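You operate a simulated robot arm through the tools that you are given. There is no shell and no other tool. Be economical: measure what you need, move in short steps, check, and stop when the job is done.

Carry out the task below with a simulated robot arm. There is one attempt and no reset: what you move stays moved.

TASK
Put things in order on the inner end of the plywood table. At the end: the tape spool stands where the white air valve stood; the blue battery (marked "PACK 20") from the inner end of the plywood table is on the black drip tray; the white air valve stands where the green melon bottle stood; the green melon bottle stands where the blue battery stood; the blue air valve is on the narrow box (marked "TIES"); whatever was shut is shut again. Leave all else as you found it, and nothing knocked over.

Only the result counts: the job must be done as asked and must still hold three seconds after the hand-in. Knocking over, shifting, dropping, spilling or breaking anything else fails it.

THE ROBOT
A 7-joint arm with a two-finger parallel gripper, fixed in place. Base frame: the origin is at the foot of the arm, x ahead of it, y to its left, z up; the work surface is at about z = 0. Lengths are in mm, angles in degrees, forces in N, time in s.
With the tool pointing down near the work surface it reaches from about 220 to 580 mm from the base axis. Its first joint turns from -66.0 to 66.0 degrees. Payload 2.5 kg.
The tool frame sits at the grasp point between the pads (the TCP): z along the fingers, y along the line on which they close. The tips reach 23 mm beyond it. The gripper opens to 94 mm. The fingers are 38 mm wide and 10 mm thick; the gripper's body (54 by 96 mm) begins 39 mm behind the TCP.
Orientation is told as [roll, pitch, yaw] about the base's x, y, z axes, in that order, counted from this pose: with the fingers straight down and closing along the base's y, the tool's x points along the base's -x, its y along +y and its z along -z.

THE INTERFACE
- The arm moves only by the tool servo_tool. Its argument "series" is a list of rows, each an object of numbers (a shift or turn left out is 0, a gripper value left out holds the last): "dx", "dy", "dz": the shift along the tool's x, y, z in mm; "ax", "ay", "az": the turn, a rotation vector about the tool's x, y, z in degrees; "hand": the finger opening in mm, from 0 to 94. In form: [{"dx": .., "dy": .., "dz": .., "ax": .., "ay": .., "az": .., "hand": ..}, ...]. A call has 1 to 10 rows; each row shifts and turns the commanded pose from where the row before left it, along the tool's axes as they then stand. Rows are played at 5 a second. More than 50 mm and 8.6 degrees between two rows, or a gripper value outside its range, and nothing of the call is played. A pose out of reach is approached as far as the arm can. The call stops where the force on the tool passes 40 N (or 10 N more than at its start, if that is more) or the arm is blocked; 0.2 s more then pass. The fingers move at their own pace (about 108 mm/s each) and stop on an object; they squeeze with about 34 N. The grip force told is the motor's: it shows also when the fingers shut on nothing. Time passes only in rows, and 0.2 s behind the last, so rows that do not move let the fingers close. It gives the time, the measured TCP pose, the force on the tool (base axes), the opening and the grip force at its end, in the units of the frame above (readings bear some noise).
- Cameras (640 x 400 px; columns grow to the right, rows downward): "scene" is fixed at [103.8, -418.7, 518.4]; the picture's right is [0.76, -0.65, 0.00], its down [-0.45, -0.52, -0.72] and it looks along [0.47, 0.55, -0.69] (base axes); focal length 214 px, centre (320, 200). "wrist" rides on the gripper at [86, 16, -74] in the tool frame; the picture's right is [-0.18, 0.98, 0.00], its down [-0.58, -0.11, -0.81] and it looks along [-0.79, -0.15, 0.59] (tool axes); focal length 243 px, centre (320, 200). There is no depth. A picture from a camera that has moved, and an enlarged one, comes with that camera's place and axes in the base frame and with its lens. The place of the scene camera against the robot may be out by one fixed shift of up to 25 mm in any direction.
- snapshot(camera): a new picture of that camera. The clock stands still meanwhile.
- zoom(camera, box): a new picture of the part [left, top, right, bottom] of that camera's present view, enlarged. The clock stands still meanwhile.
- sign_off(): hands the job in; it is judged then, once.

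Work in short steps. Places have to be worked out from the pictures, the camera data and where the tool is seen: move nearer, look again, correct. Check each grasp and each placing, and mend what went wrong. You have 120 turns and 84 pictures in all, those below and enlarged ones among them. Open the gripper and draw the arm clear of the work before you hand the job in, unless the task says otherwise; then end with one line.

The tools are called as name(argument=value, ...) on one line, values as JSON. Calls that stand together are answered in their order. servo_tool: Moves the arm, as the interface text tells. Its arguments: {"type":"object","properties":{"series":{"type":"array","items":{"type":"object","properties":{"dx":{"type":"number"},"dy":{"type":"number"},"dz":{"type":"number"},"ax":{"type":"number"},"ay":{"type":"number"},"az":{"type":"number"},"hand":{"type":"number"}}}}},"required":["series"]} The other tools are called the same way: snapshot (camera) takes a picture; zoom (camera, box) takes an enlarged picture of a part of a camera's view; sign_off () hands the job in.

At the start:

```text
clock: 0.0
tcp_pos: [314.1, -234.0, 379.5]
orientation: [0.0, 0.0, -0.1]
ft_force: [0.0, -0.1, -0.9]
finger_gap: 93.8
grasp_force: 0.0
```

scene: 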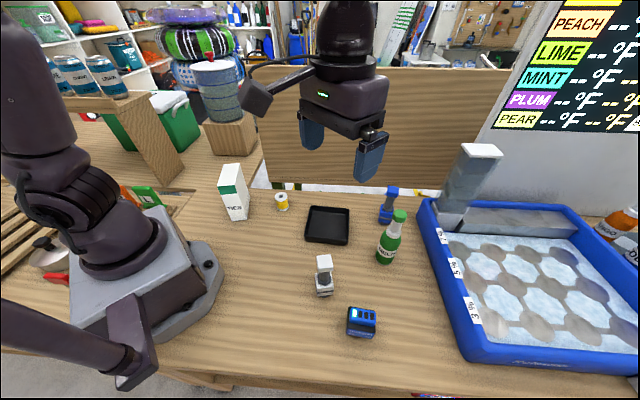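
wrist: 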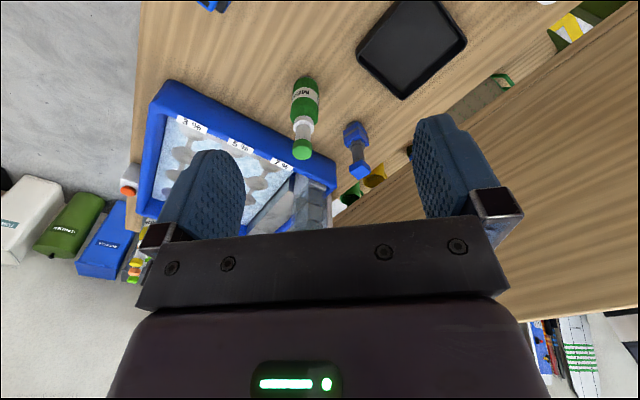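

I start with enlarged views of the scene to identify the objects.

zoom(camera="scene", box=[200, 150, 440, 300])

zoom(camera="scene", box=[260, 200, 460, 350])

```text
2.67 times, centred on (320, 225) of scene
camera zoom: at [103.8, -418.7, 518.4], right [0.76, -0.65, 0.0], down [-0.45, -0.52, -0.72], along [0.47, 0.55, -0.69], focal length 572 px, centre (320, 133)
```

zoom: 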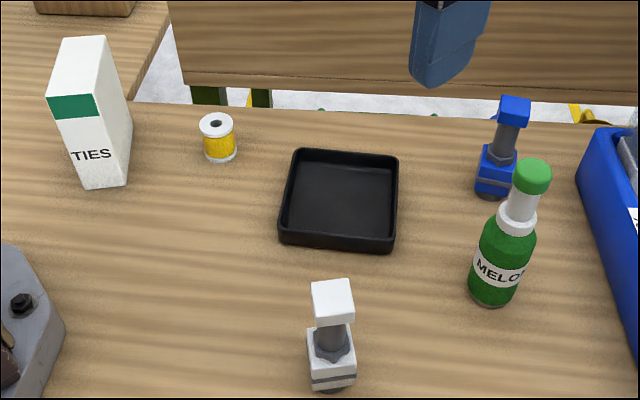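

```text
2.67 times, centred on (360, 275) of scene
camera zoom: at [103.8, -418.7, 518.4], right [0.76, -0.65, 0.0], down [-0.45, -0.52, -0.72], along [0.47, 0.55, -0.69], focal length 572 px, centre (213, 0)
```

zoom: 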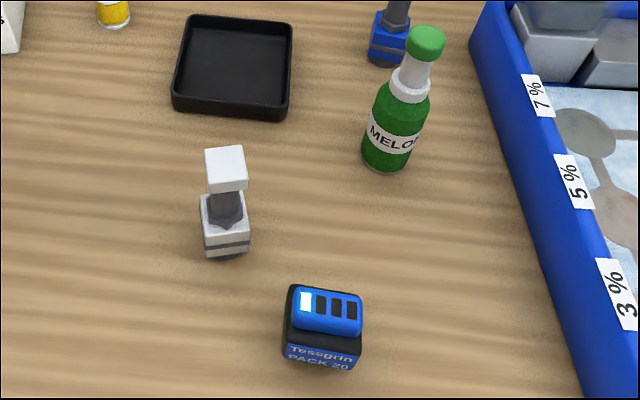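

Rough locations: battery (~285,-357), white valve (~280,-250), melon (~460,-292), blue valve (~575,-216). I lower the wrist camera over the near group for accurate measurement.

servo_tool(series=[{"dx": 21, "dy": -14, "dz": 35}, {"dx": 21, "dy": -14, "dz": 35}, {"dx": 21, "dy": -14, "dz": 35}, {"dx": 21, "dy": -14, "dz": 35}, {}])

snapshot(camera="wrist")

```text
clock: 1.2
tcp_pos: [231.2, -290.4, 236.5]
orientation: [0.1, 0.0, 0.0]
ft_force: [0.2, -0.2, 0.7]
finger_gap: 93.8
grasp_force: 0.1
```

```text
79 pictures are left
camera wrist: at [145.3, -274.2, 310.9], right [0.18, 0.98, 0.0], down [0.58, -0.11, 0.81], along [0.79, -0.15, -0.59], focal length 243 px, centre (320, 200)
```

wrist: 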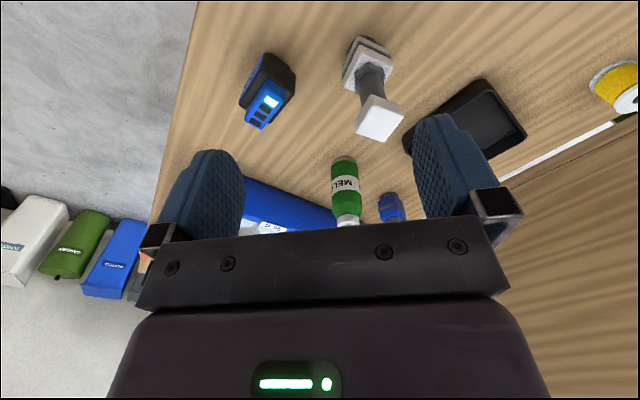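

zoom(camera="wrist", box=[220, 10, 420, 135])

```text
3.20 times, centred on (320, 72) of wrist
camera zoom: at [145.3, -274.2, 310.9], right [0.18, 0.98, 0.0], down [0.58, -0.11, 0.81], along [0.79, -0.15, -0.59], focal length 776 px, centre (320, 608)
```

zoom: 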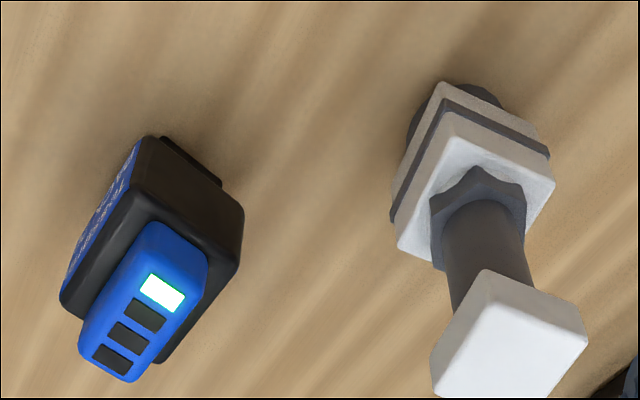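

The battery is centred at about (284,-364), with its long side pointing at about -48°. I move above it and turn to yaw -50 for a closer look.

servo_tool(series=[{"dx": -20, "dy": -28, "dz": 22}, {"dx": -19, "dy": -27, "dz": 22}, {"az": 8.33}, {"az": 8.33}, {"az": 8.33}, {"az": 8.33}, {"az": 8.33}, {"az": 8.35}, {}])

snapshot(camera="wrist")

```text
clock: 3.2
tcp_pos: [269.5, -346.1, 194.9]
orientation: [0.0, 0.1, -50.2]
ft_force: [-0.6, 0.2, -0.5]
finger_gap: 94.0
grasp_force: 0.0
```

```text
77 pictures are left
camera wrist: at [225.9, -269.0, 269.4], right [0.87, 0.49, 0.0], down [0.29, -0.52, 0.81], along [0.39, -0.7, -0.59], focal length 243 px, centre (320, 200)
```

wrist: 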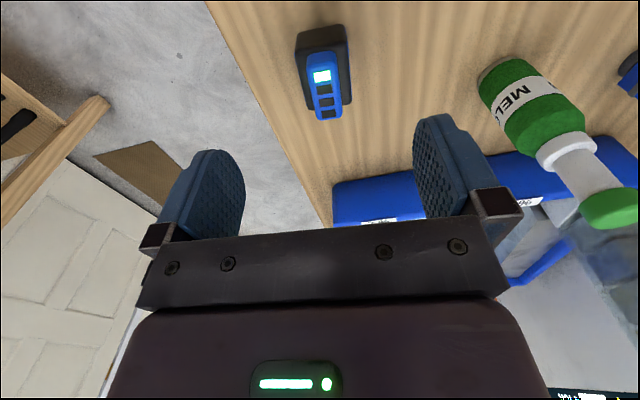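

zoom(camera="wrist", box=[250, 5, 400, 130])

```text
3.20 times, centred on (325, 68) of wrist
camera zoom: at [225.9, -269.0, 269.4], right [0.87, 0.49, 0.0], down [0.29, -0.52, 0.81], along [0.39, -0.7, -0.59], focal length 776 px, centre (304, 624)
```

zoom: 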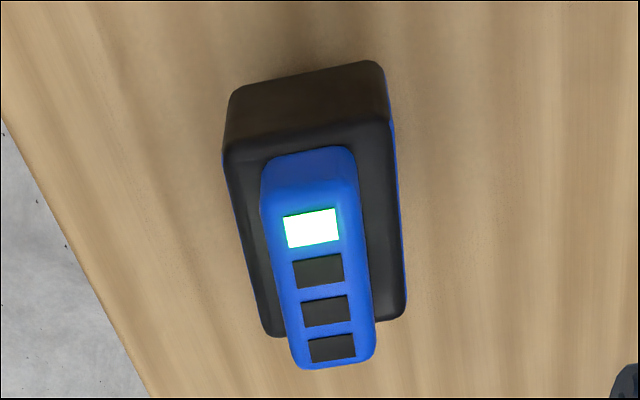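

Battery measured: centre (288.5,-369.4), 46×59 mm, about 40 mm tall, long axis at -51°. I descend on it and grip.

servo_tool(series=[{"dx": -30, "az": 0.8, "dz": 20}, {"dz": 40}, {"dz": 40}, {"dz": 33}, {"dz": 32}, {}, {"hand": 30}, {}, {}])

```text
clock: 4.4
tcp_pos: [288.3, -370.2, 46.9]
orientation: [0.1, -0.2, -50.8]
ft_force: [1.0, -0.7, 8.1]
finger_gap: 94.0
grasp_force: 0.1
stopped in row 5: the force on the tool passed its limit (the readings are from after the stop); the commanded pose is now the measured one
```

It stopped early at z=47; I check with pictures what was touched.

snapshot(camera="wrist")

zoom(camera="scene", box=[260, 220, 460, 345])

```text
75 pictures are left
camera wrist: at [245.2, -293.8, 120.6], right [0.88, 0.48, 0.0], down [0.28, -0.52, 0.81], along [0.39, -0.71, -0.59], focal length 243 px, centre (320, 200)
```

wrist: 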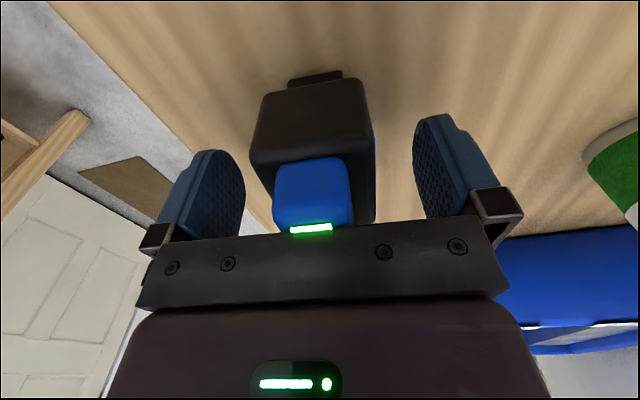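

```text
3.20 times, centred on (360, 282) of scene
camera zoom: at [103.7, -418.7, 518.4], right [0.76, -0.65, 0.0], down [-0.45, -0.52, -0.72], along [0.47, 0.55, -0.69], focal length 686 px, centre (192, -64)
```

zoom: 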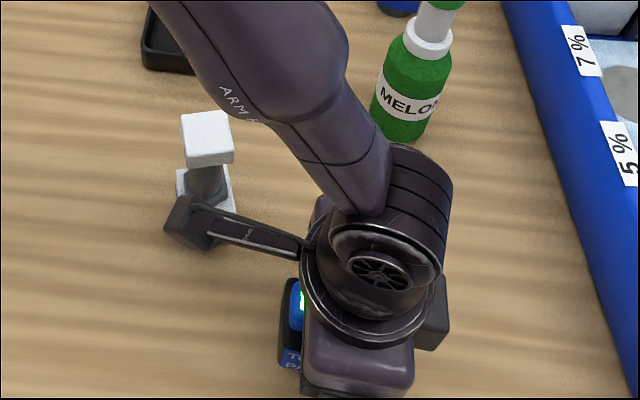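

The valve is unmoved; the battery is taller than judged (its blue top, about z=85, met the palm), which puts its centre about 14 mm nearer the arm. I rise, shift back, and look again from higher up.

servo_tool(series=[{"dz": -30}, {"dx": 14, "dz": -20}, {}])

snapshot(camera="wrist")

```text
clock: 5.2
tcp_pos: [279.1, -359.0, 95.8]
orientation: [0.1, 0.1, -50.8]
ft_force: [0.5, -0.1, 0.4]
finger_gap: 94.1
grasp_force: 0.0
```

```text
73 pictures are left
camera wrist: at [236.4, -282.7, 169.6], right [0.88, 0.48, 0.0], down [0.28, -0.52, 0.81], along [0.39, -0.71, -0.59], focal length 243 px, centre (320, 200)
```

wrist: 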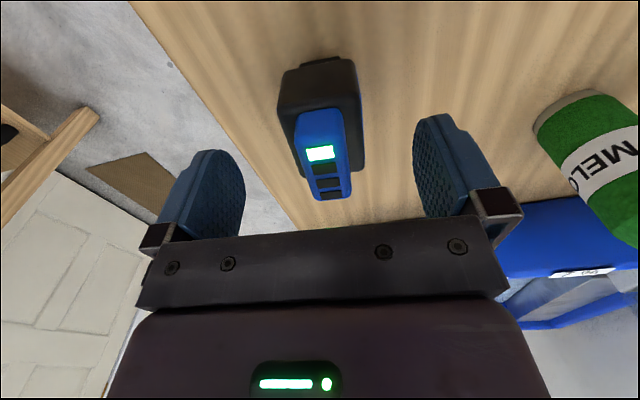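

zoom(camera="wrist", box=[240, 40, 400, 140])

```text
4.00 times, centred on (320, 90) of wrist
camera zoom: at [236.4, -282.7, 169.6], right [0.88, 0.48, 0.0], down [0.28, -0.52, 0.81], along [0.39, -0.71, -0.59], focal length 970 px, centre (320, 640)
```

zoom: 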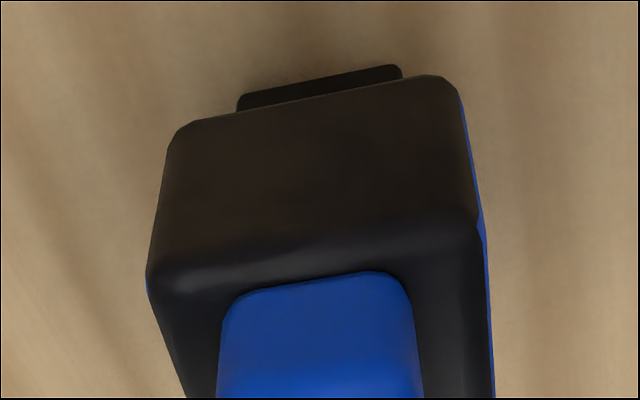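

Near face sits about 25 mm on the arm side of the TCP, so the centre is about under the TCP now. I lower to z=58 and grip.

servo_tool(series=[{"dz": 19, "dy": 2}, {"dz": 19}, {}, {"hand": 30}, {}, {}])

snapshot(camera="wrist")

```text
clock: 6.6
tcp_pos: [279.6, -357.6, 58.1]
orientation: [0.1, 0.0, -50.8]
ft_force: [0.9, -0.5, 0.0]
finger_gap: 43.6
grasp_force: 34.0
```

```text
71 pictures are left
camera wrist: at [238.1, -281.9, 132.1], right [0.88, 0.48, 0.0], down [0.28, -0.52, 0.81], along [0.39, -0.71, -0.59], focal length 243 px, centre (320, 200)
```

wrist: 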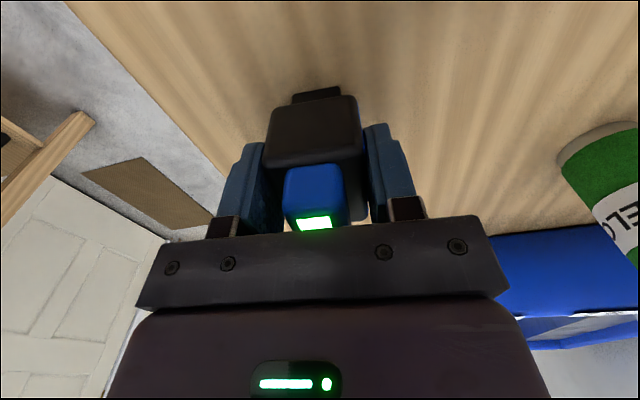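

The gap of 43.6 mm confirms the width; re-deriving with it, the battery centre is about 13 mm farther out. I release, shift out, grip centrally, and lift.

servo_tool(series=[{"hand": 60}, {}, {"dx": -13}, {"hand": 30}, {}, {}])

snapshot(camera="wrist")

```text
clock: 8.0
tcp_pos: [287.3, -368.2, 58.9]
orientation: [0.1, 0.0, -50.9]
ft_force: [0.8, 2.0, 0.6]
finger_gap: 43.6
grasp_force: 34.0
```

```text
70 pictures are left
camera wrist: at [246.0, -291.7, 132.3], right [0.88, 0.48, 0.0], down [0.28, -0.52, 0.81], along [0.39, -0.71, -0.59], focal length 243 px, centre (320, 200)
```

wrist: 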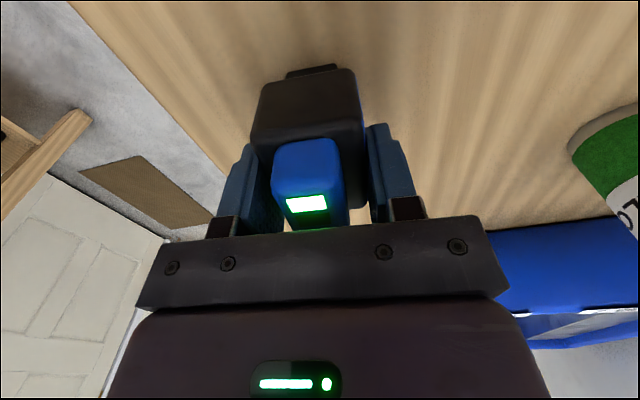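

Gripped centrally; now lift straight up.

servo_tool(series=[{"dz": -20}, {"dz": -40}, {"dz": -40}, {"dz": -40}, {"dz": -40}, {}])

```text
clock: 9.4
tcp_pos: [286.1, -367.6, 240.5]
orientation: [0.1, 0.0, -50.9]
ft_force: [0.3, -0.6, -2.8]
finger_gap: 43.8
grasp_force: 34.4
```

servo_tool(series=[{"dx": 27.7, "dy": 34.1}, {"dx": 27.7, "dy": 34.1}, {"dx": 27.7, "dy": 34.1}, {"dx": 27.7, "dy": 34.1}, {"dx": 27.7, "dy": 34.1}, {"dx": 27.7, "dy": 34.1}, {"az": -8.5}, {"az": -8.5}, {"az": -8.5}, {"az": -8.5}])

snapshot(camera="wrist")

```text
clock: 11.6
tcp_pos: [341.2, -108.8, 237.8]
orientation: [0.1, 0.0, -16.7]
ft_force: [0.5, -0.2, -2.4]
finger_gap: 44.1
grasp_force: 34.6
```

```text
69 pictures are left
camera wrist: at [262.4, -69.7, 311.6], right [0.46, 0.89, 0.0], down [0.52, -0.27, 0.81], along [0.72, -0.37, -0.59], focal length 243 px, centre (320, 200)
```

wrist: 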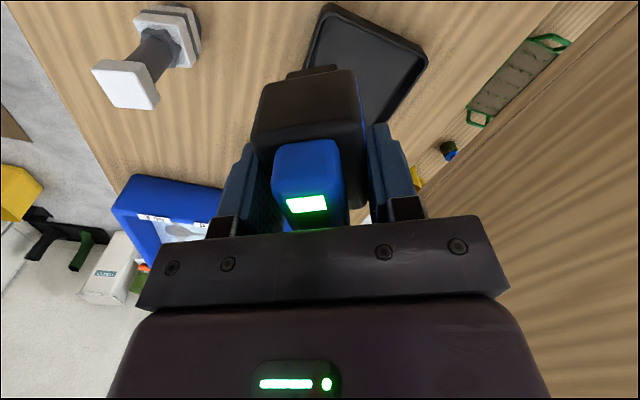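

Tray centre from this view is about (412,-96), rotated 45°. I move over it, align, lower partly, and check.

servo_tool(series=[{"dx": -32.7, "dy": 16.1}, {"dx": -32.7, "dy": 16.1}, {"az": 8.5}, {"az": 8.5}, {"az": 8.5}, {"az": 2.8}, {"dz": 40}, {"dz": 40}, {"dz": 30}, {}])

snapshot(camera="wrist")

snapshot(camera="scene")

```text
clock: 13.8
tcp_pos: [413.1, -98.6, 128.4]
orientation: [0.0, 0.0, -45.2]
ft_force: [-1.2, 0.8, -3.0]
finger_gap: 43.5
grasp_force: 33.6
```

```text
68 pictures are left
camera wrist: at [364.1, -26.7, 202.0], right [0.83, 0.56, 0.0], down [0.33, -0.49, 0.81], along [0.46, -0.67, -0.59], focal length 243 px, centre (320, 200)
```

wrist: 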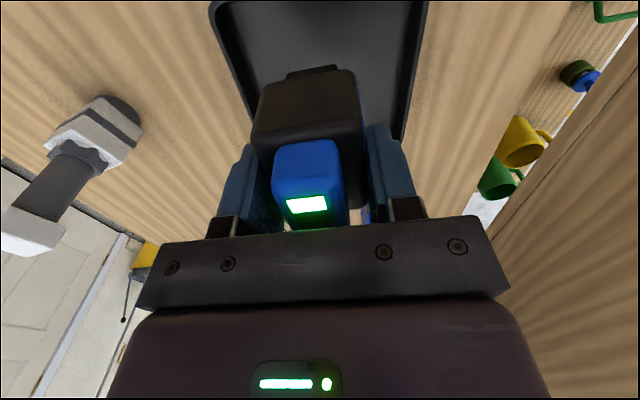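

```text
67 pictures are left
```

scene: 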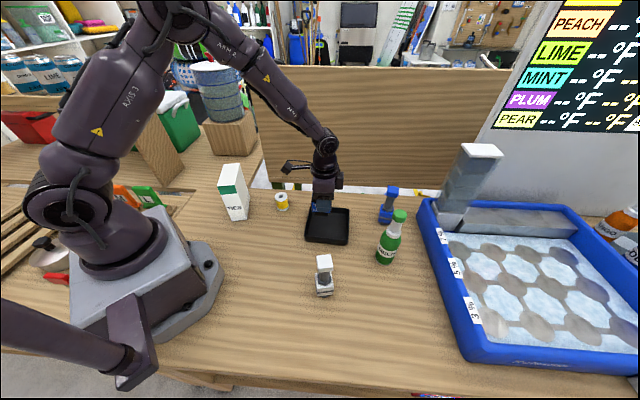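

zoom(camera="wrist", box=[200, 0, 440, 150])

```text
2.67 times, centred on (320, 75) of wrist
camera zoom: at [364.1, -26.7, 202.0], right [0.83, 0.56, 0.0], down [0.33, -0.49, 0.81], along [0.46, -0.67, -0.59], focal length 647 px, centre (320, 533)
```

zoom: 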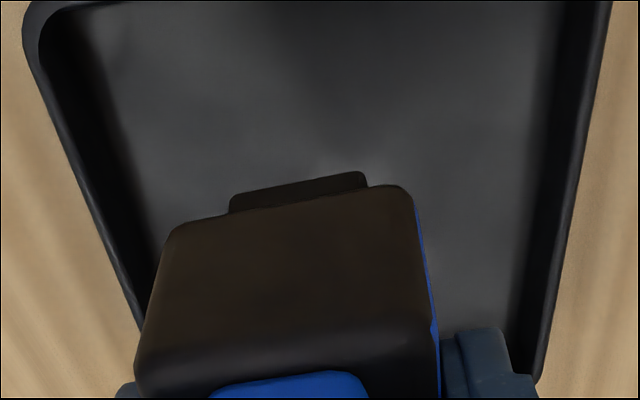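

The tray centre is about 10–14 mm farther out; I shift 10 mm and lower to just above the floor.

servo_tool(series=[{"dx": -10, "dz": 20}, {"dz": 30}, {"dz": 12}, {}])

zoom(camera="scene", box=[270, 160, 390, 260])

```text
clock: 14.8
tcp_pos: [420.5, -104.8, 66.0]
orientation: [0.0, 0.0, -45.1]
ft_force: [0.1, -0.5, -3.0]
finger_gap: 43.8
grasp_force: 34.2
```

```text
4.00 times, centred on (330, 210) of scene
camera zoom: at [103.8, -418.7, 518.4], right [0.76, -0.65, 0.0], down [-0.45, -0.52, -0.72], along [0.47, 0.55, -0.69], focal length 858 px, centre (280, 160)
```

zoom: 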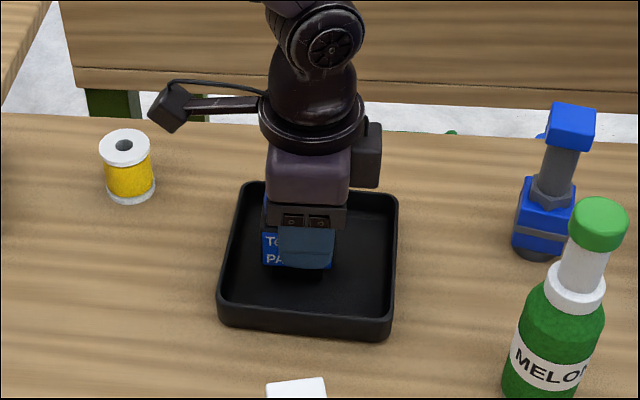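

Good, inside the tray. Lower gently to contact.

servo_tool(series=[{"dz": 2}, {}])

servo_tool(series=[{"dz": 2}, {}])

```text
clock: 15.4
tcp_pos: [420.6, -105.7, 64.8]
orientation: [0.1, -0.1, -45.1]
ft_force: [-0.3, 0.2, -2.8]
finger_gap: 43.6
grasp_force: 33.7
```

```text
clock: 16.0
tcp_pos: [420.3, -104.7, 62.9]
orientation: [0.1, -0.1, -45.0]
ft_force: [-4.1, -0.5, 9.7]
finger_gap: 44.0
grasp_force: 33.9
```

Contact with the tray floor at z≈63. Release and rise.

servo_tool(series=[{"hand": 56}, {}, {"dz": -20}, {"dz": -40}, {"dz": -50}, {"dz": -50}, {}])

snapshot(camera="wrist")

```text
clock: 17.6
tcp_pos: [418.2, -104.5, 224.2]
orientation: [0.1, 0.0, -45.2]
ft_force: [-0.3, 0.3, 0.7]
finger_gap: 55.8
grasp_force: 0.1
```

```text
64 pictures are left
camera wrist: at [368.4, -32.6, 298.2], right [0.83, 0.56, 0.0], down [0.33, -0.49, 0.81], along [0.46, -0.67, -0.59], focal length 243 px, centre (320, 200)
```

wrist: 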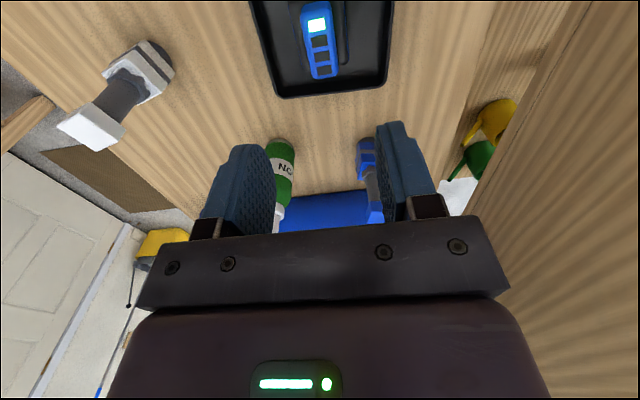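

Battery sits in the tray. Next I go to look at the melon bottle from a wrist viewpoint in front of it.

servo_tool(series=[{"dx": -18.2, "dy": -41.1, "dz": -12, "hand": 94}, {"dx": -18.2, "dy": -41.1, "dz": -12}, {"dx": -18.2, "dy": -41.1, "dz": -12}, {"az": -6.6}, {"az": -6.6}, {}])

snapshot(camera="wrist")

```text
clock: 19.0
tcp_pos: [371.8, -230.4, 258.0]
orientation: [0.1, 0.0, -31.9]
ft_force: [0.7, -0.4, -0.1]
finger_gap: 94.0
grasp_force: 0.2
```

```text
63 pictures are left
camera wrist: at [305.9, -171.6, 332.4], right [0.67, 0.74, 0.0], down [0.44, -0.4, 0.81], along [0.6, -0.54, -0.59], focal length 243 px, centre (320, 200)
```

wrist: 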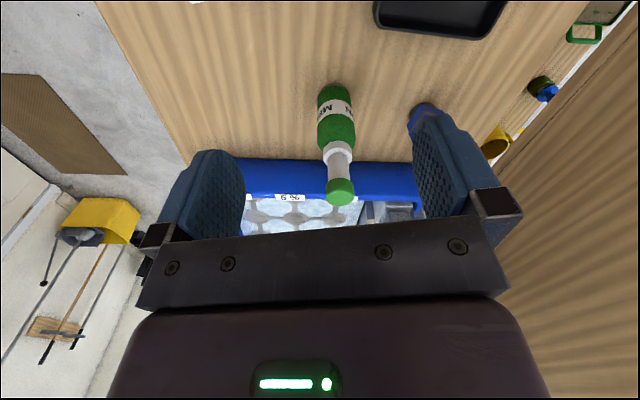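

zoom(camera="wrist", box=[280, 70, 440, 215])

```text
2.76 times, centred on (360, 142) of wrist
camera zoom: at [305.9, -171.6, 332.4], right [0.67, 0.74, 0.0], down [0.44, -0.4, 0.81], along [0.6, -0.54, -0.59], focal length 669 px, centre (210, 359)
```

zoom: 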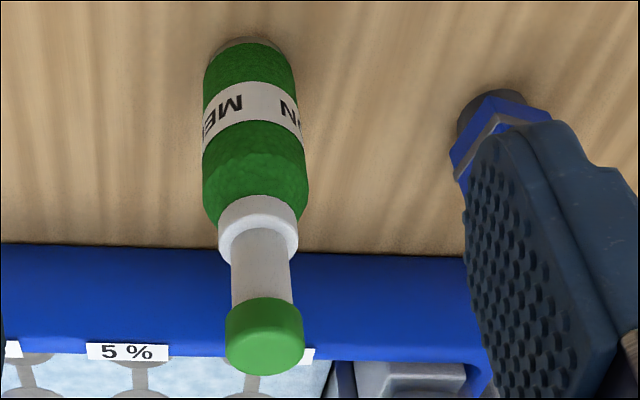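

The bottle is centred near (468,-288) and about 180 mm tall, so I must grip by cap/neck. I hover above it to refine.

servo_tool(series=[{"dx": -37.3, "dz": 6}, {"dx": -37.3, "dz": 6}, {"dx": -37.3, "dy": 1.8, "dz": 6}, {}])

snapshot(camera="wrist")

zoom(camera="scene", box=[310, 140, 470, 280])

```text
clock: 20.0
tcp_pos: [466.2, -287.6, 238.9]
orientation: [0.1, -0.1, -32.0]
ft_force: [-0.4, 0.4, -0.4]
finger_gap: 94.1
grasp_force: 0.1
```

```text
61 pictures are left
camera wrist: at [402.3, -229.5, 312.6], right [0.68, 0.74, 0.0], down [0.44, -0.4, 0.81], along [0.59, -0.54, -0.59], focal length 243 px, centre (320, 200)
```

wrist: 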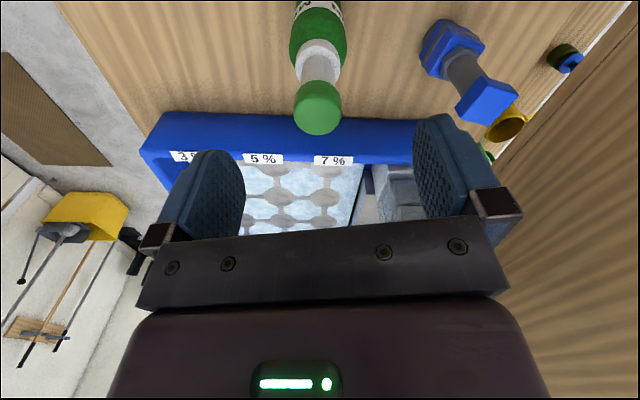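

```text
2.86 times, centred on (390, 210) of scene
camera zoom: at [103.8, -418.7, 518.4], right [0.76, -0.65, 0.0], down [-0.45, -0.52, -0.72], along [0.47, 0.55, -0.69], focal length 613 px, centre (120, 171)
```

zoom: 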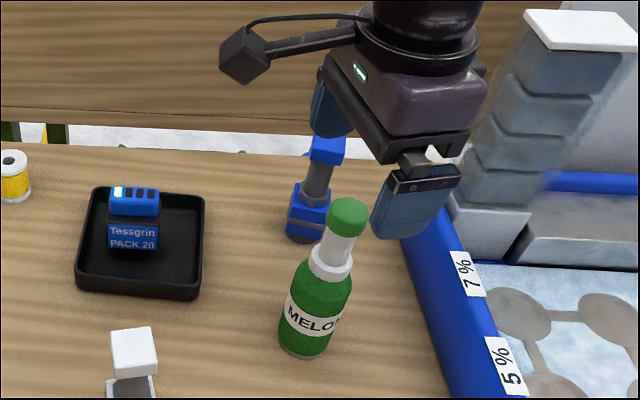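

Cap centre is at about (467,-290), top z≈182. I descend to z=157 and grip the cap.

servo_tool(series=[{"dx": -2, "dy": -1.6, "dz": 20, "hand": 64}, {"dz": 30}, {"dz": 31}, {}, {"hand": 15}, {}, {}])

snapshot(camera="wrist")

zoom(camera="scene", box=[310, 140, 470, 280])

```text
clock: 21.6
tcp_pos: [468.6, -290.3, 158.2]
orientation: [0.1, -0.1, -31.9]
ft_force: [0.5, -0.5, 0.7]
finger_gap: 29.0
grasp_force: 33.8
```

```text
59 pictures are left
camera wrist: at [404.2, -231.2, 231.2], right [0.68, 0.74, 0.0], down [0.44, -0.4, 0.81], along [0.6, -0.54, -0.59], focal length 243 px, centre (320, 200)
```

wrist: 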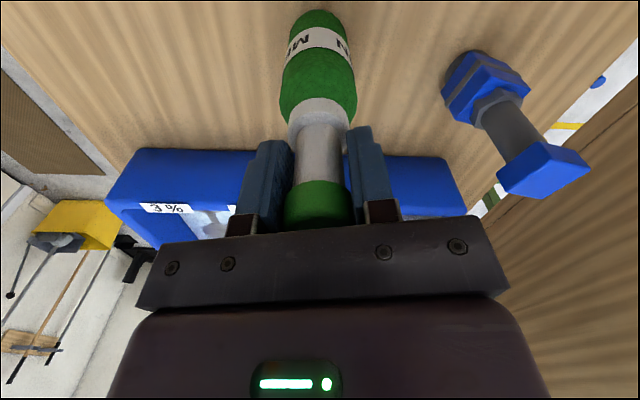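

```text
2.86 times, centred on (390, 210) of scene
camera zoom: at [103.8, -418.7, 518.4], right [0.76, -0.65, 0.0], down [-0.45, -0.52, -0.72], along [0.47, 0.55, -0.69], focal length 613 px, centre (120, 171)
```

zoom: 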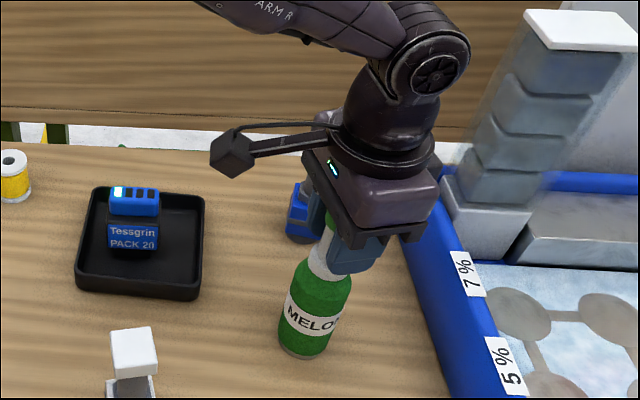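

Gap 29 mm matches the cap; bottle is gripped on its axis (its place: about (469,-290)). Lift a little to check, then carry.

servo_tool(series=[{"dz": -10}, {"dz": -25}, {"dz": -25}, {}])

zoom(camera="scene", box=[310, 140, 470, 280])

```text
clock: 22.6
tcp_pos: [466.9, -291.9, 219.3]
orientation: [0.1, 0.0, -32.0]
ft_force: [-1.1, 0.2, -2.8]
finger_gap: 28.9
grasp_force: 34.3
```

```text
2.86 times, centred on (390, 210) of scene
camera zoom: at [103.8, -418.7, 518.4], right [0.76, -0.65, 0.0], down [-0.45, -0.52, -0.72], along [0.47, 0.55, -0.69], focal length 613 px, centre (120, 171)
```

zoom: 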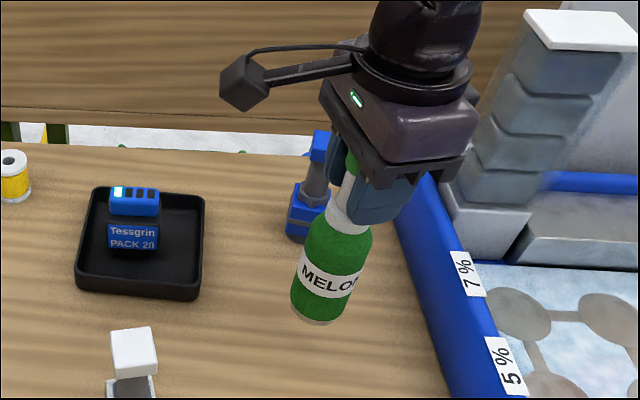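

Lifted upright. Carry to the battery's old place.

servo_tool(series=[{"dx": 22.4, "dy": -31.9}, {"dx": 22.4, "dy": -31.9}, {"dx": 22.4, "dy": -31.9}, {"dx": 22.4, "dy": -31.9}, {"dx": 22.4, "dy": -31.9}, {"az": 6.3}, {"az": 6.3}, {"az": 6.3}, {}])

snapshot(camera="wrist")

```text
clock: 24.6
tcp_pos: [289.2, -367.0, 219.3]
orientation: [0.2, 0.0, -50.9]
ft_force: [-0.1, 0.0, -2.6]
finger_gap: 28.8
grasp_force: 34.2
```

```text
56 pictures are left
camera wrist: at [246.7, -290.5, 293.2], right [0.88, 0.48, 0.0], down [0.28, -0.52, 0.81], along [0.39, -0.71, -0.59], focal length 243 px, centre (320, 200)
```

wrist: 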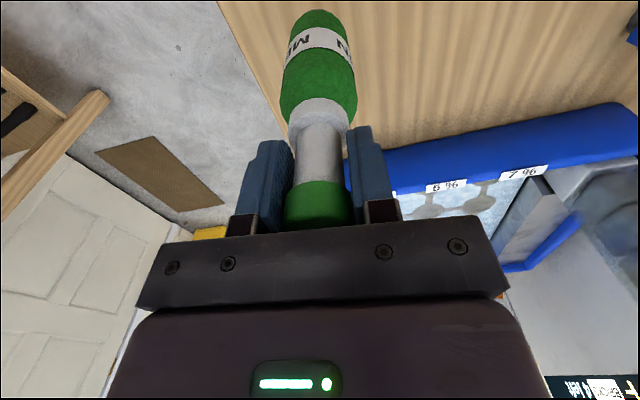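

servo_tool(series=[{"dy": -2, "dz": 20}, {"dz": 25}, {"dz": 12}, {}])

servo_tool(series=[{"dz": 2}, {}])

```text
clock: 25.6
tcp_pos: [287.0, -367.6, 160.9]
orientation: [0.1, 0.0, -50.9]
ft_force: [0.1, 0.0, -2.9]
finger_gap: 29.3
grasp_force: 34.2
```

```text
clock: 26.2
tcp_pos: [287.6, -366.7, 158.7]
orientation: [0.1, -0.1, -50.8]
ft_force: [-0.5, 0.2, -2.6]
finger_gap: 28.9
grasp_force: 33.9
```

servo_tool(series=[{"dz": 1}, {}])

```text
clock: 26.8
tcp_pos: [287.8, -367.9, 157.6]
orientation: [0.1, 0.0, -50.8]
ft_force: [0.4, 0.0, -2.7]
finger_gap: 28.9
grasp_force: 33.9
```

Still hanging; one more millimetre.

servo_tool(series=[{"dz": 1}, {}])

```text
clock: 27.4
tcp_pos: [287.0, -366.5, 158.3]
orientation: [0.2, 0.1, -50.8]
ft_force: [-0.4, -0.6, -2.2]
finger_gap: 28.9
grasp_force: 34.0
```

servo_tool(series=[{"dz": 1}, {}])

servo_tool(series=[{"dz": 1}, {}])

```text
clock: 28.0
tcp_pos: [287.9, -367.8, 158.6]
orientation: [0.1, 0.1, -50.9]
ft_force: [-2.0, 1.9, 6.1]
finger_gap: 29.2
grasp_force: 34.2
```

```text
clock: 28.6
tcp_pos: [287.7, -370.0, 157.6]
orientation: [0.0, -0.2, -50.9]
ft_force: [-4.4, 3.1, 20.3]
finger_gap: 28.9
grasp_force: 34.4
```

Contact made (20 N). I ease up 1.5 mm, release, and rise straight.

servo_tool(series=[{"dz": -1.5}, {"hand": 60}, {}, {}, {"dz": -30}, {"dz": -40}, {}])

snapshot(camera="wrist")

snapshot(camera="scene")

```text
clock: 30.2
tcp_pos: [285.6, -366.6, 230.3]
orientation: [0.1, 0.0, -50.9]
ft_force: [0.6, 0.7, -0.1]
finger_gap: 60.3
grasp_force: 0.0
```

```text
55 pictures are left
camera wrist: at [244.1, -290.5, 303.1], right [0.88, 0.48, 0.0], down [0.28, -0.52, 0.81], along [0.39, -0.71, -0.59], focal length 243 px, centre (320, 200)
```

wrist: 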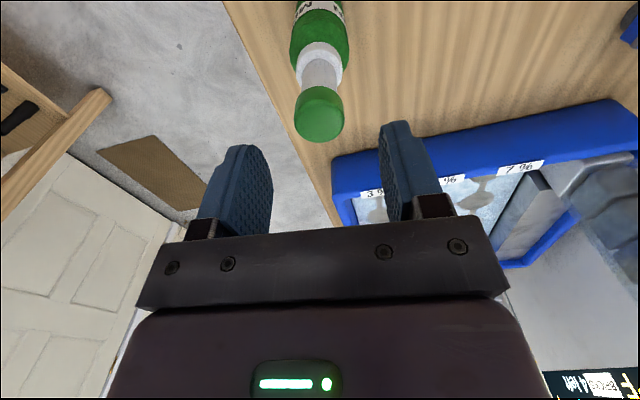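

```text
54 pictures are left
```

scene: 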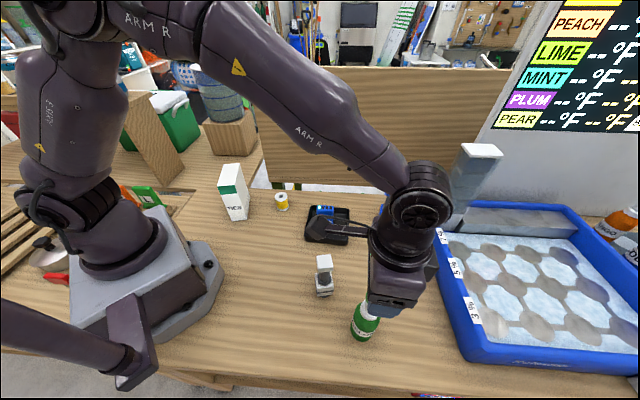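

Melon stands in place. Next I view the white valve from the arm side.

servo_tool(series=[{"dx": 42.1, "dy": 14}, {"dx": 42.1, "dy": 14}, {"dx": 42.1, "dy": 14}, {"dx": 42.1, "dy": 14}, {"az": -4.5}, {"az": -4.5, "hand": 94}, {}])

snapshot(camera="wrist")

zoom(camera="wrist", box=[240, 0, 400, 180])

```text
clock: 31.8
tcp_pos: [221.9, -202.2, 229.0]
orientation: [0.1, 0.0, -41.7]
ft_force: [1.4, 0.1, -0.1]
finger_gap: 93.8
grasp_force: 0.1
```

```text
53 pictures are left
camera wrist: at [169.2, -133.5, 303.0], right [0.79, 0.61, 0.0], down [0.36, -0.47, 0.81], along [0.49, -0.64, -0.59], focal length 243 px, centre (320, 200)
```

wrist: 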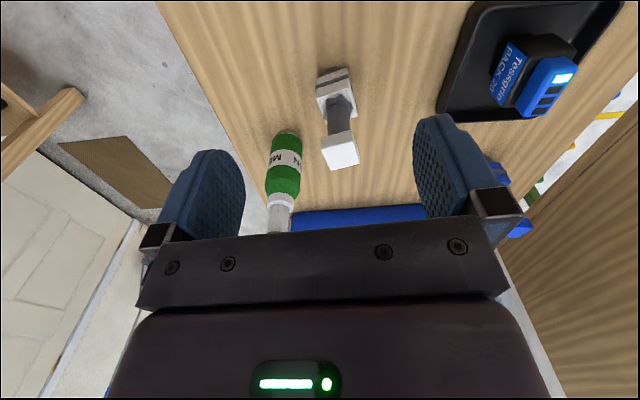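

```text
2.22 times, centred on (320, 90) of wrist
camera zoom: at [169.2, -133.5, 303.0], right [0.79, 0.61, 0.0], down [0.36, -0.47, 0.81], along [0.49, -0.64, -0.59], focal length 539 px, centre (320, 444)
```

zoom: 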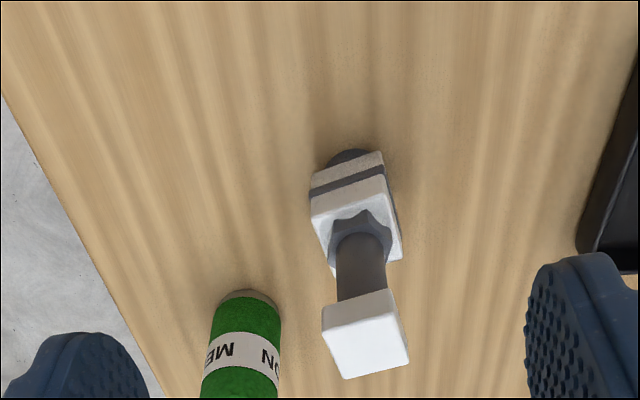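

White valve: centre ≈(280.5,-246.5), top ≈138 mm, cap edge at 58°. Hover above it with matching yaw.

servo_tool(series=[{"dx": -36.6, "dy": 3, "dz": 15}, {"dx": -36.6, "dy": 3, "dz": 15}, {"az": -5.1}, {"az": -5.1}, {}])

snapshot(camera="wrist")

zoom(camera="wrist", box=[240, 0, 400, 180])

```text
clock: 33.0
tcp_pos: [282.2, -248.4, 199.1]
orientation: [0.1, -0.1, -31.6]
ft_force: [-0.8, -0.4, -0.3]
finger_gap: 93.8
grasp_force: 0.0
```

```text
51 pictures are left
camera wrist: at [217.2, -188.5, 272.4], right [0.67, 0.74, 0.0], down [0.44, -0.4, 0.81], along [0.6, -0.54, -0.59], focal length 243 px, centre (320, 200)
```

wrist: 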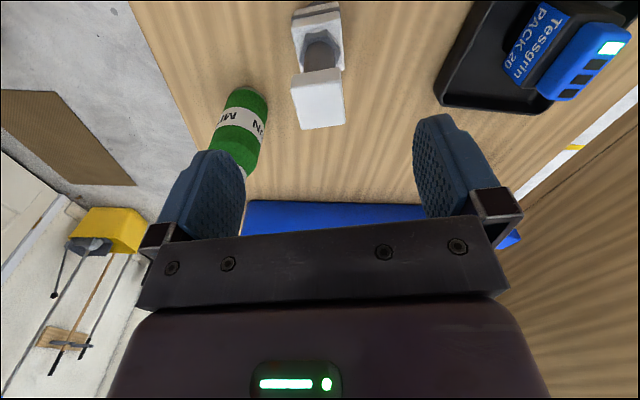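

```text
2.22 times, centred on (320, 90) of wrist
camera zoom: at [217.2, -188.5, 272.4], right [0.67, 0.74, 0.0], down [0.44, -0.4, 0.81], along [0.6, -0.54, -0.59], focal length 539 px, centre (320, 444)
```

zoom: 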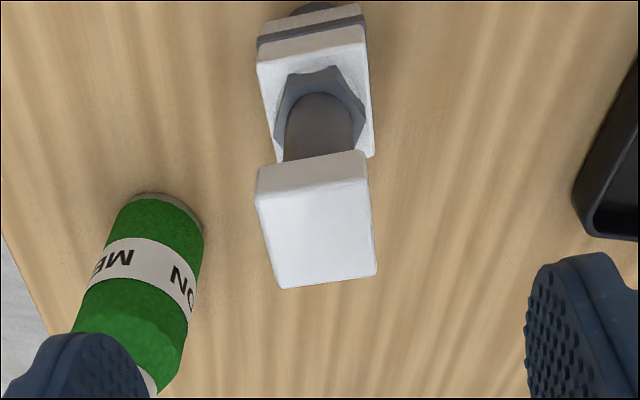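

Triangulating: cap centre (278,-243.5), top z≈145. Descend to z=128 and grip the cap.

servo_tool(series=[{"dx": 6, "dy": 2, "dz": 11, "hand": 64}, {"dz": 30}, {"dz": 30}, {}, {"hand": 15}, {}, {}])

snapshot(camera="wrist")

```text
clock: 34.6
tcp_pos: [279.2, -242.0, 125.3]
orientation: [0.1, 0.0, -31.6]
ft_force: [0.0, -0.7, 0.4]
finger_gap: 29.0
grasp_force: 33.8
```

```text
49 pictures are left
camera wrist: at [214.1, -182.6, 199.8], right [0.67, 0.74, 0.0], down [0.44, -0.4, 0.81], along [0.6, -0.54, -0.59], focal length 243 px, centre (320, 200)
```

wrist: 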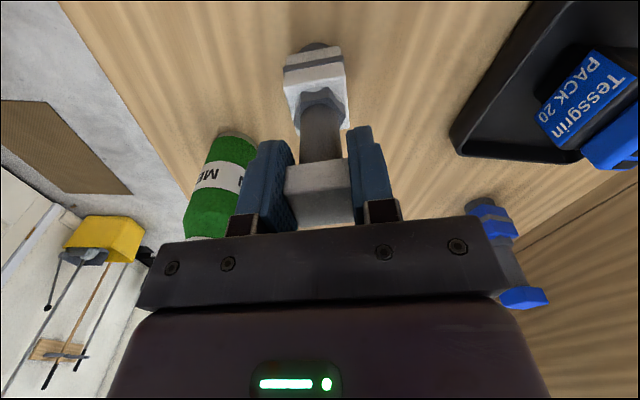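

Cap gripped. Lift, check, and carry to the bottle's old place (469,-290).

servo_tool(series=[{"dz": -10}, {"dz": -25}, {"dz": -25}, {}, {"dx": -36.9, "dy": 11.8}, {"dx": -36.9, "dy": 11.8}, {"dx": -36.9, "dy": 11.8}, {"dx": -36.9, "dy": 11.8}, {"dx": -36.9, "dy": 11.8}, {}])

snapshot(camera="wrist")

zoom(camera="scene", box=[310, 160, 470, 300])

```text
clock: 36.8
tcp_pos: [468.5, -287.2, 187.6]
orientation: [0.0, -0.1, -31.5]
ft_force: [0.5, -0.8, -2.7]
finger_gap: 29.0
grasp_force: 34.0
```

```text
48 pictures are left
camera wrist: at [403.3, -228.5, 261.2], right [0.67, 0.74, 0.0], down [0.44, -0.4, 0.81], along [0.6, -0.54, -0.59], focal length 243 px, centre (320, 200)
```

wrist: 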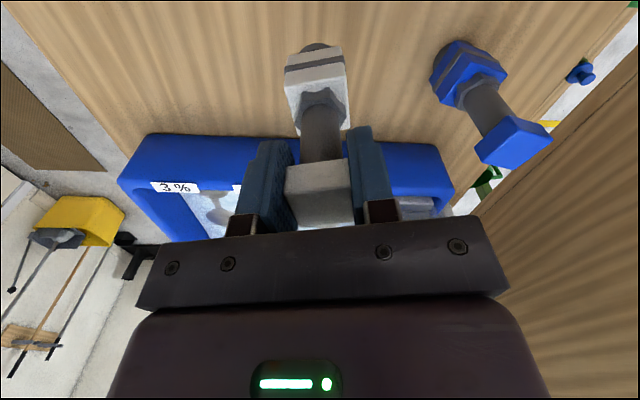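

```text
2.86 times, centred on (390, 230) of scene
camera zoom: at [103.8, -418.7, 518.4], right [0.76, -0.65, 0.0], down [-0.45, -0.52, -0.72], along [0.47, 0.55, -0.69], focal length 613 px, centre (120, 114)
```

zoom: 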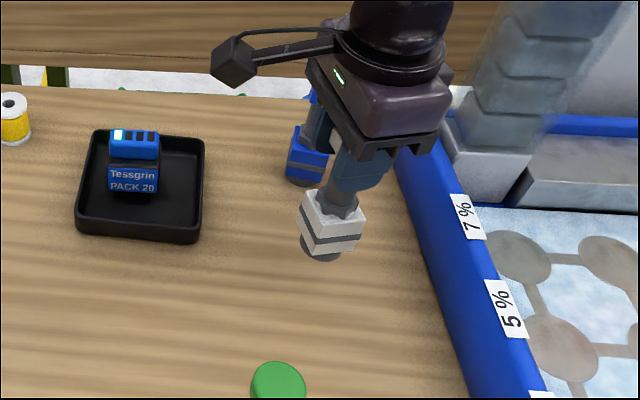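

servo_tool(series=[{"dz": 25, "dx": 1, "dy": -1}, {"dz": 25}, {"dz": 9}, {}])

servo_tool(series=[{"dz": 1.5}, {}])

```text
clock: 37.8
tcp_pos: [466.9, -289.2, 127.6]
orientation: [0.1, -0.1, -31.6]
ft_force: [-0.3, -0.7, -2.6]
finger_gap: 29.1
grasp_force: 33.7
```

```text
clock: 38.4
tcp_pos: [466.7, -288.6, 125.6]
orientation: [0.1, 0.0, -31.6]
ft_force: [-0.3, -0.2, -2.6]
finger_gap: 28.9
grasp_force: 33.9
```

servo_tool(series=[{"dz": 1}, {}])

servo_tool(series=[{"dz": 1}, {}])

```text
clock: 39.0
tcp_pos: [466.4, -288.6, 125.9]
orientation: [0.2, -0.1, -31.7]
ft_force: [-2.4, 0.8, 3.7]
finger_gap: 29.0
grasp_force: 34.0
```

```text
clock: 39.6
tcp_pos: [465.5, -288.1, 125.3]
orientation: [0.0, -0.1, -31.6]
ft_force: [-5.9, 1.7, 14.6]
finger_gap: 28.9
grasp_force: 33.8
```

Contact. Ease up, release, rise.

servo_tool(series=[{"dz": -1.2}, {"hand": 60}, {}, {}, {"dz": -30}, {"dz": -50}, {}])

snapshot(camera="wrist")

```text
clock: 41.2
tcp_pos: [462.5, -286.1, 205.8]
orientation: [0.1, 0.0, -31.5]
ft_force: [-1.0, -0.5, -0.2]
finger_gap: 59.7
grasp_force: 0.0
```

```text
46 pictures are left
camera wrist: at [398.3, -228.7, 279.3], right [0.67, 0.74, 0.0], down [0.44, -0.4, 0.81], along [0.6, -0.54, -0.59], focal length 243 px, centre (320, 200)
```

wrist: 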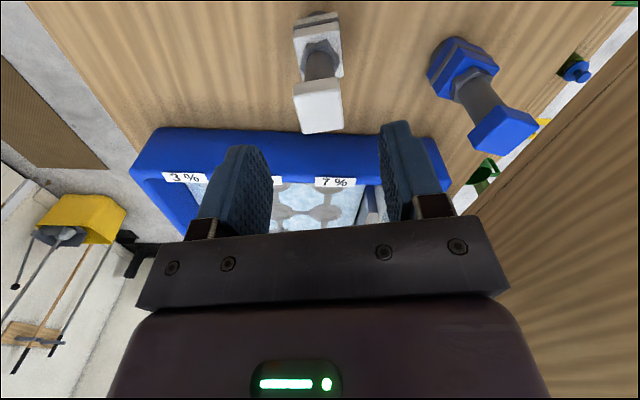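

White valve placed on the bottle's spot. Now over to the spool.

servo_tool(series=[{"dx": 40.2, "dy": 23.2, "dz": -2}, {"dx": 40.2, "dy": 23.2}, {"dx": 40.2, "dy": 23.2}, {"dx": 40.2, "dy": 23.2}, {"dx": 40.2, "dy": 23.2}, {"dx": 40.2, "dy": 23.2}, {"dx": 40.2, "dy": 23.2}, {"dx": 40.2, "dy": 23.2}])

servo_tool(series=[{"az": -8.1}, {"az": -8.1}, {"az": -8.1}, {"az": -8.1}, {"az": -8.1, "hand": 94}, {}])

snapshot(camera="wrist")

```text
clock: 43.0
tcp_pos: [289.2, 39.4, 204.2]
orientation: [0.2, 0.0, -31.7]
ft_force: [-0.1, 0.0, -0.3]
finger_gap: 60.2
grasp_force: 0.0
```

```text
clock: 44.4
tcp_pos: [288.7, 38.5, 207.7]
orientation: [0.0, -0.1, 9.0]
ft_force: [-0.3, 0.1, -0.2]
finger_gap: 93.7
grasp_force: 0.1
```

```text
45 pictures are left
camera wrist: at [200.8, 40.1, 280.8], right [0.03, 1.0, 0.0], down [0.59, -0.02, 0.81], along [0.81, -0.02, -0.59], focal length 243 px, centre (320, 200)
```

wrist: 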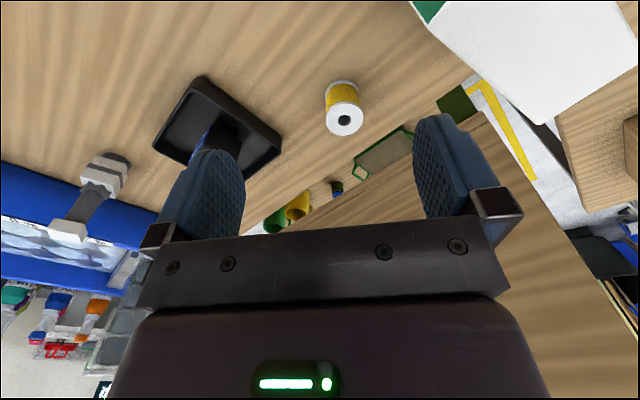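

zoom(camera="wrist", box=[280, 60, 400, 150])

zoom(camera="scene", box=[190, 140, 350, 240])

```text
4.44 times, centred on (340, 105) of wrist
camera zoom: at [200.8, 40.1, 280.8], right [0.03, 1.0, 0.0], down [0.59, -0.02, 0.81], along [0.81, -0.02, -0.59], focal length 1078 px, centre (231, 622)
```

zoom: 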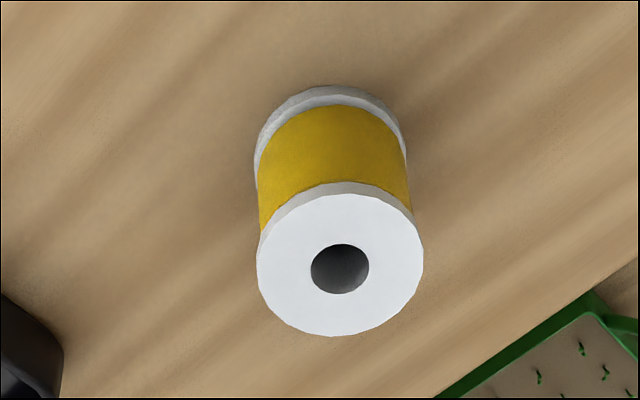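

```text
4.00 times, centred on (270, 190) of scene
camera zoom: at [103.8, -418.7, 518.4], right [0.76, -0.65, 0.0], down [-0.45, -0.52, -0.72], along [0.47, 0.55, -0.69], focal length 858 px, centre (520, 240)
```

zoom: 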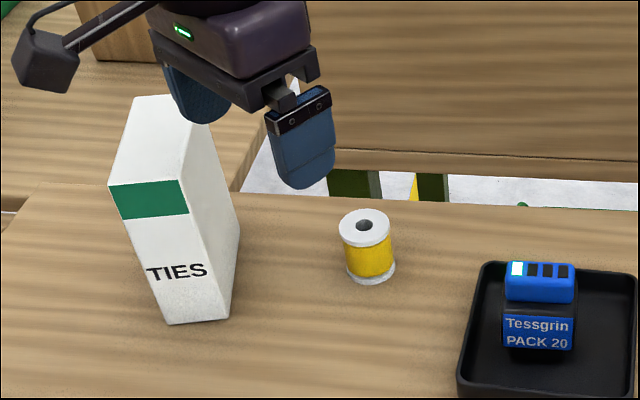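

Spool: centre ≈(369,64), 42 mm wide, 45 tall. The TIES box is tall (~140) and near, so I use yaw 40 to keep the camera bracket away from it, then hover over the spool.

servo_tool(series=[{"az": -7.75}, {"az": -7.75}, {"az": -7.75}, {"az": -7.75}, {"dx": -39, "dy": -16}, {"dx": -39, "dy": -16}, {"dz": 40}, {"dz": 37}, {}])

snapshot(camera="wrist")

```text
clock: 46.4
tcp_pos: [369.5, 63.5, 127.7]
orientation: [0.0, -0.1, 39.9]
ft_force: [0.0, -0.4, 0.1]
finger_gap: 94.1
grasp_force: 0.1
```

```text
42 pictures are left
camera wrist: at [292.2, 19.2, 202.5], right [-0.49, 0.87, 0.0], down [0.51, 0.29, 0.81], along [0.7, 0.4, -0.59], focal length 243 px, centre (320, 200)
```

wrist: 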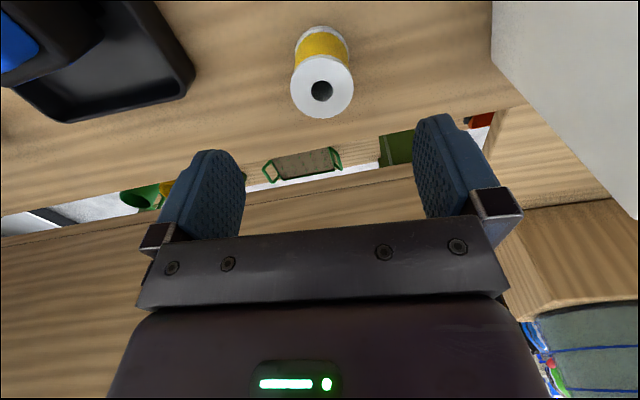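

Spool is centred under the TCP. Descend and grip.

servo_tool(series=[{"dz": 35, "hand": 70, "dx": -1}, {"dz": 35}, {"dz": 27}, {}, {"hand": 25}, {}, {}])

```text
clock: 48.0
tcp_pos: [370.6, 63.1, 31.4]
orientation: [0.0, -0.1, 40.0]
ft_force: [-0.4, -0.6, 0.1]
finger_gap: 40.2
grasp_force: 34.1
```

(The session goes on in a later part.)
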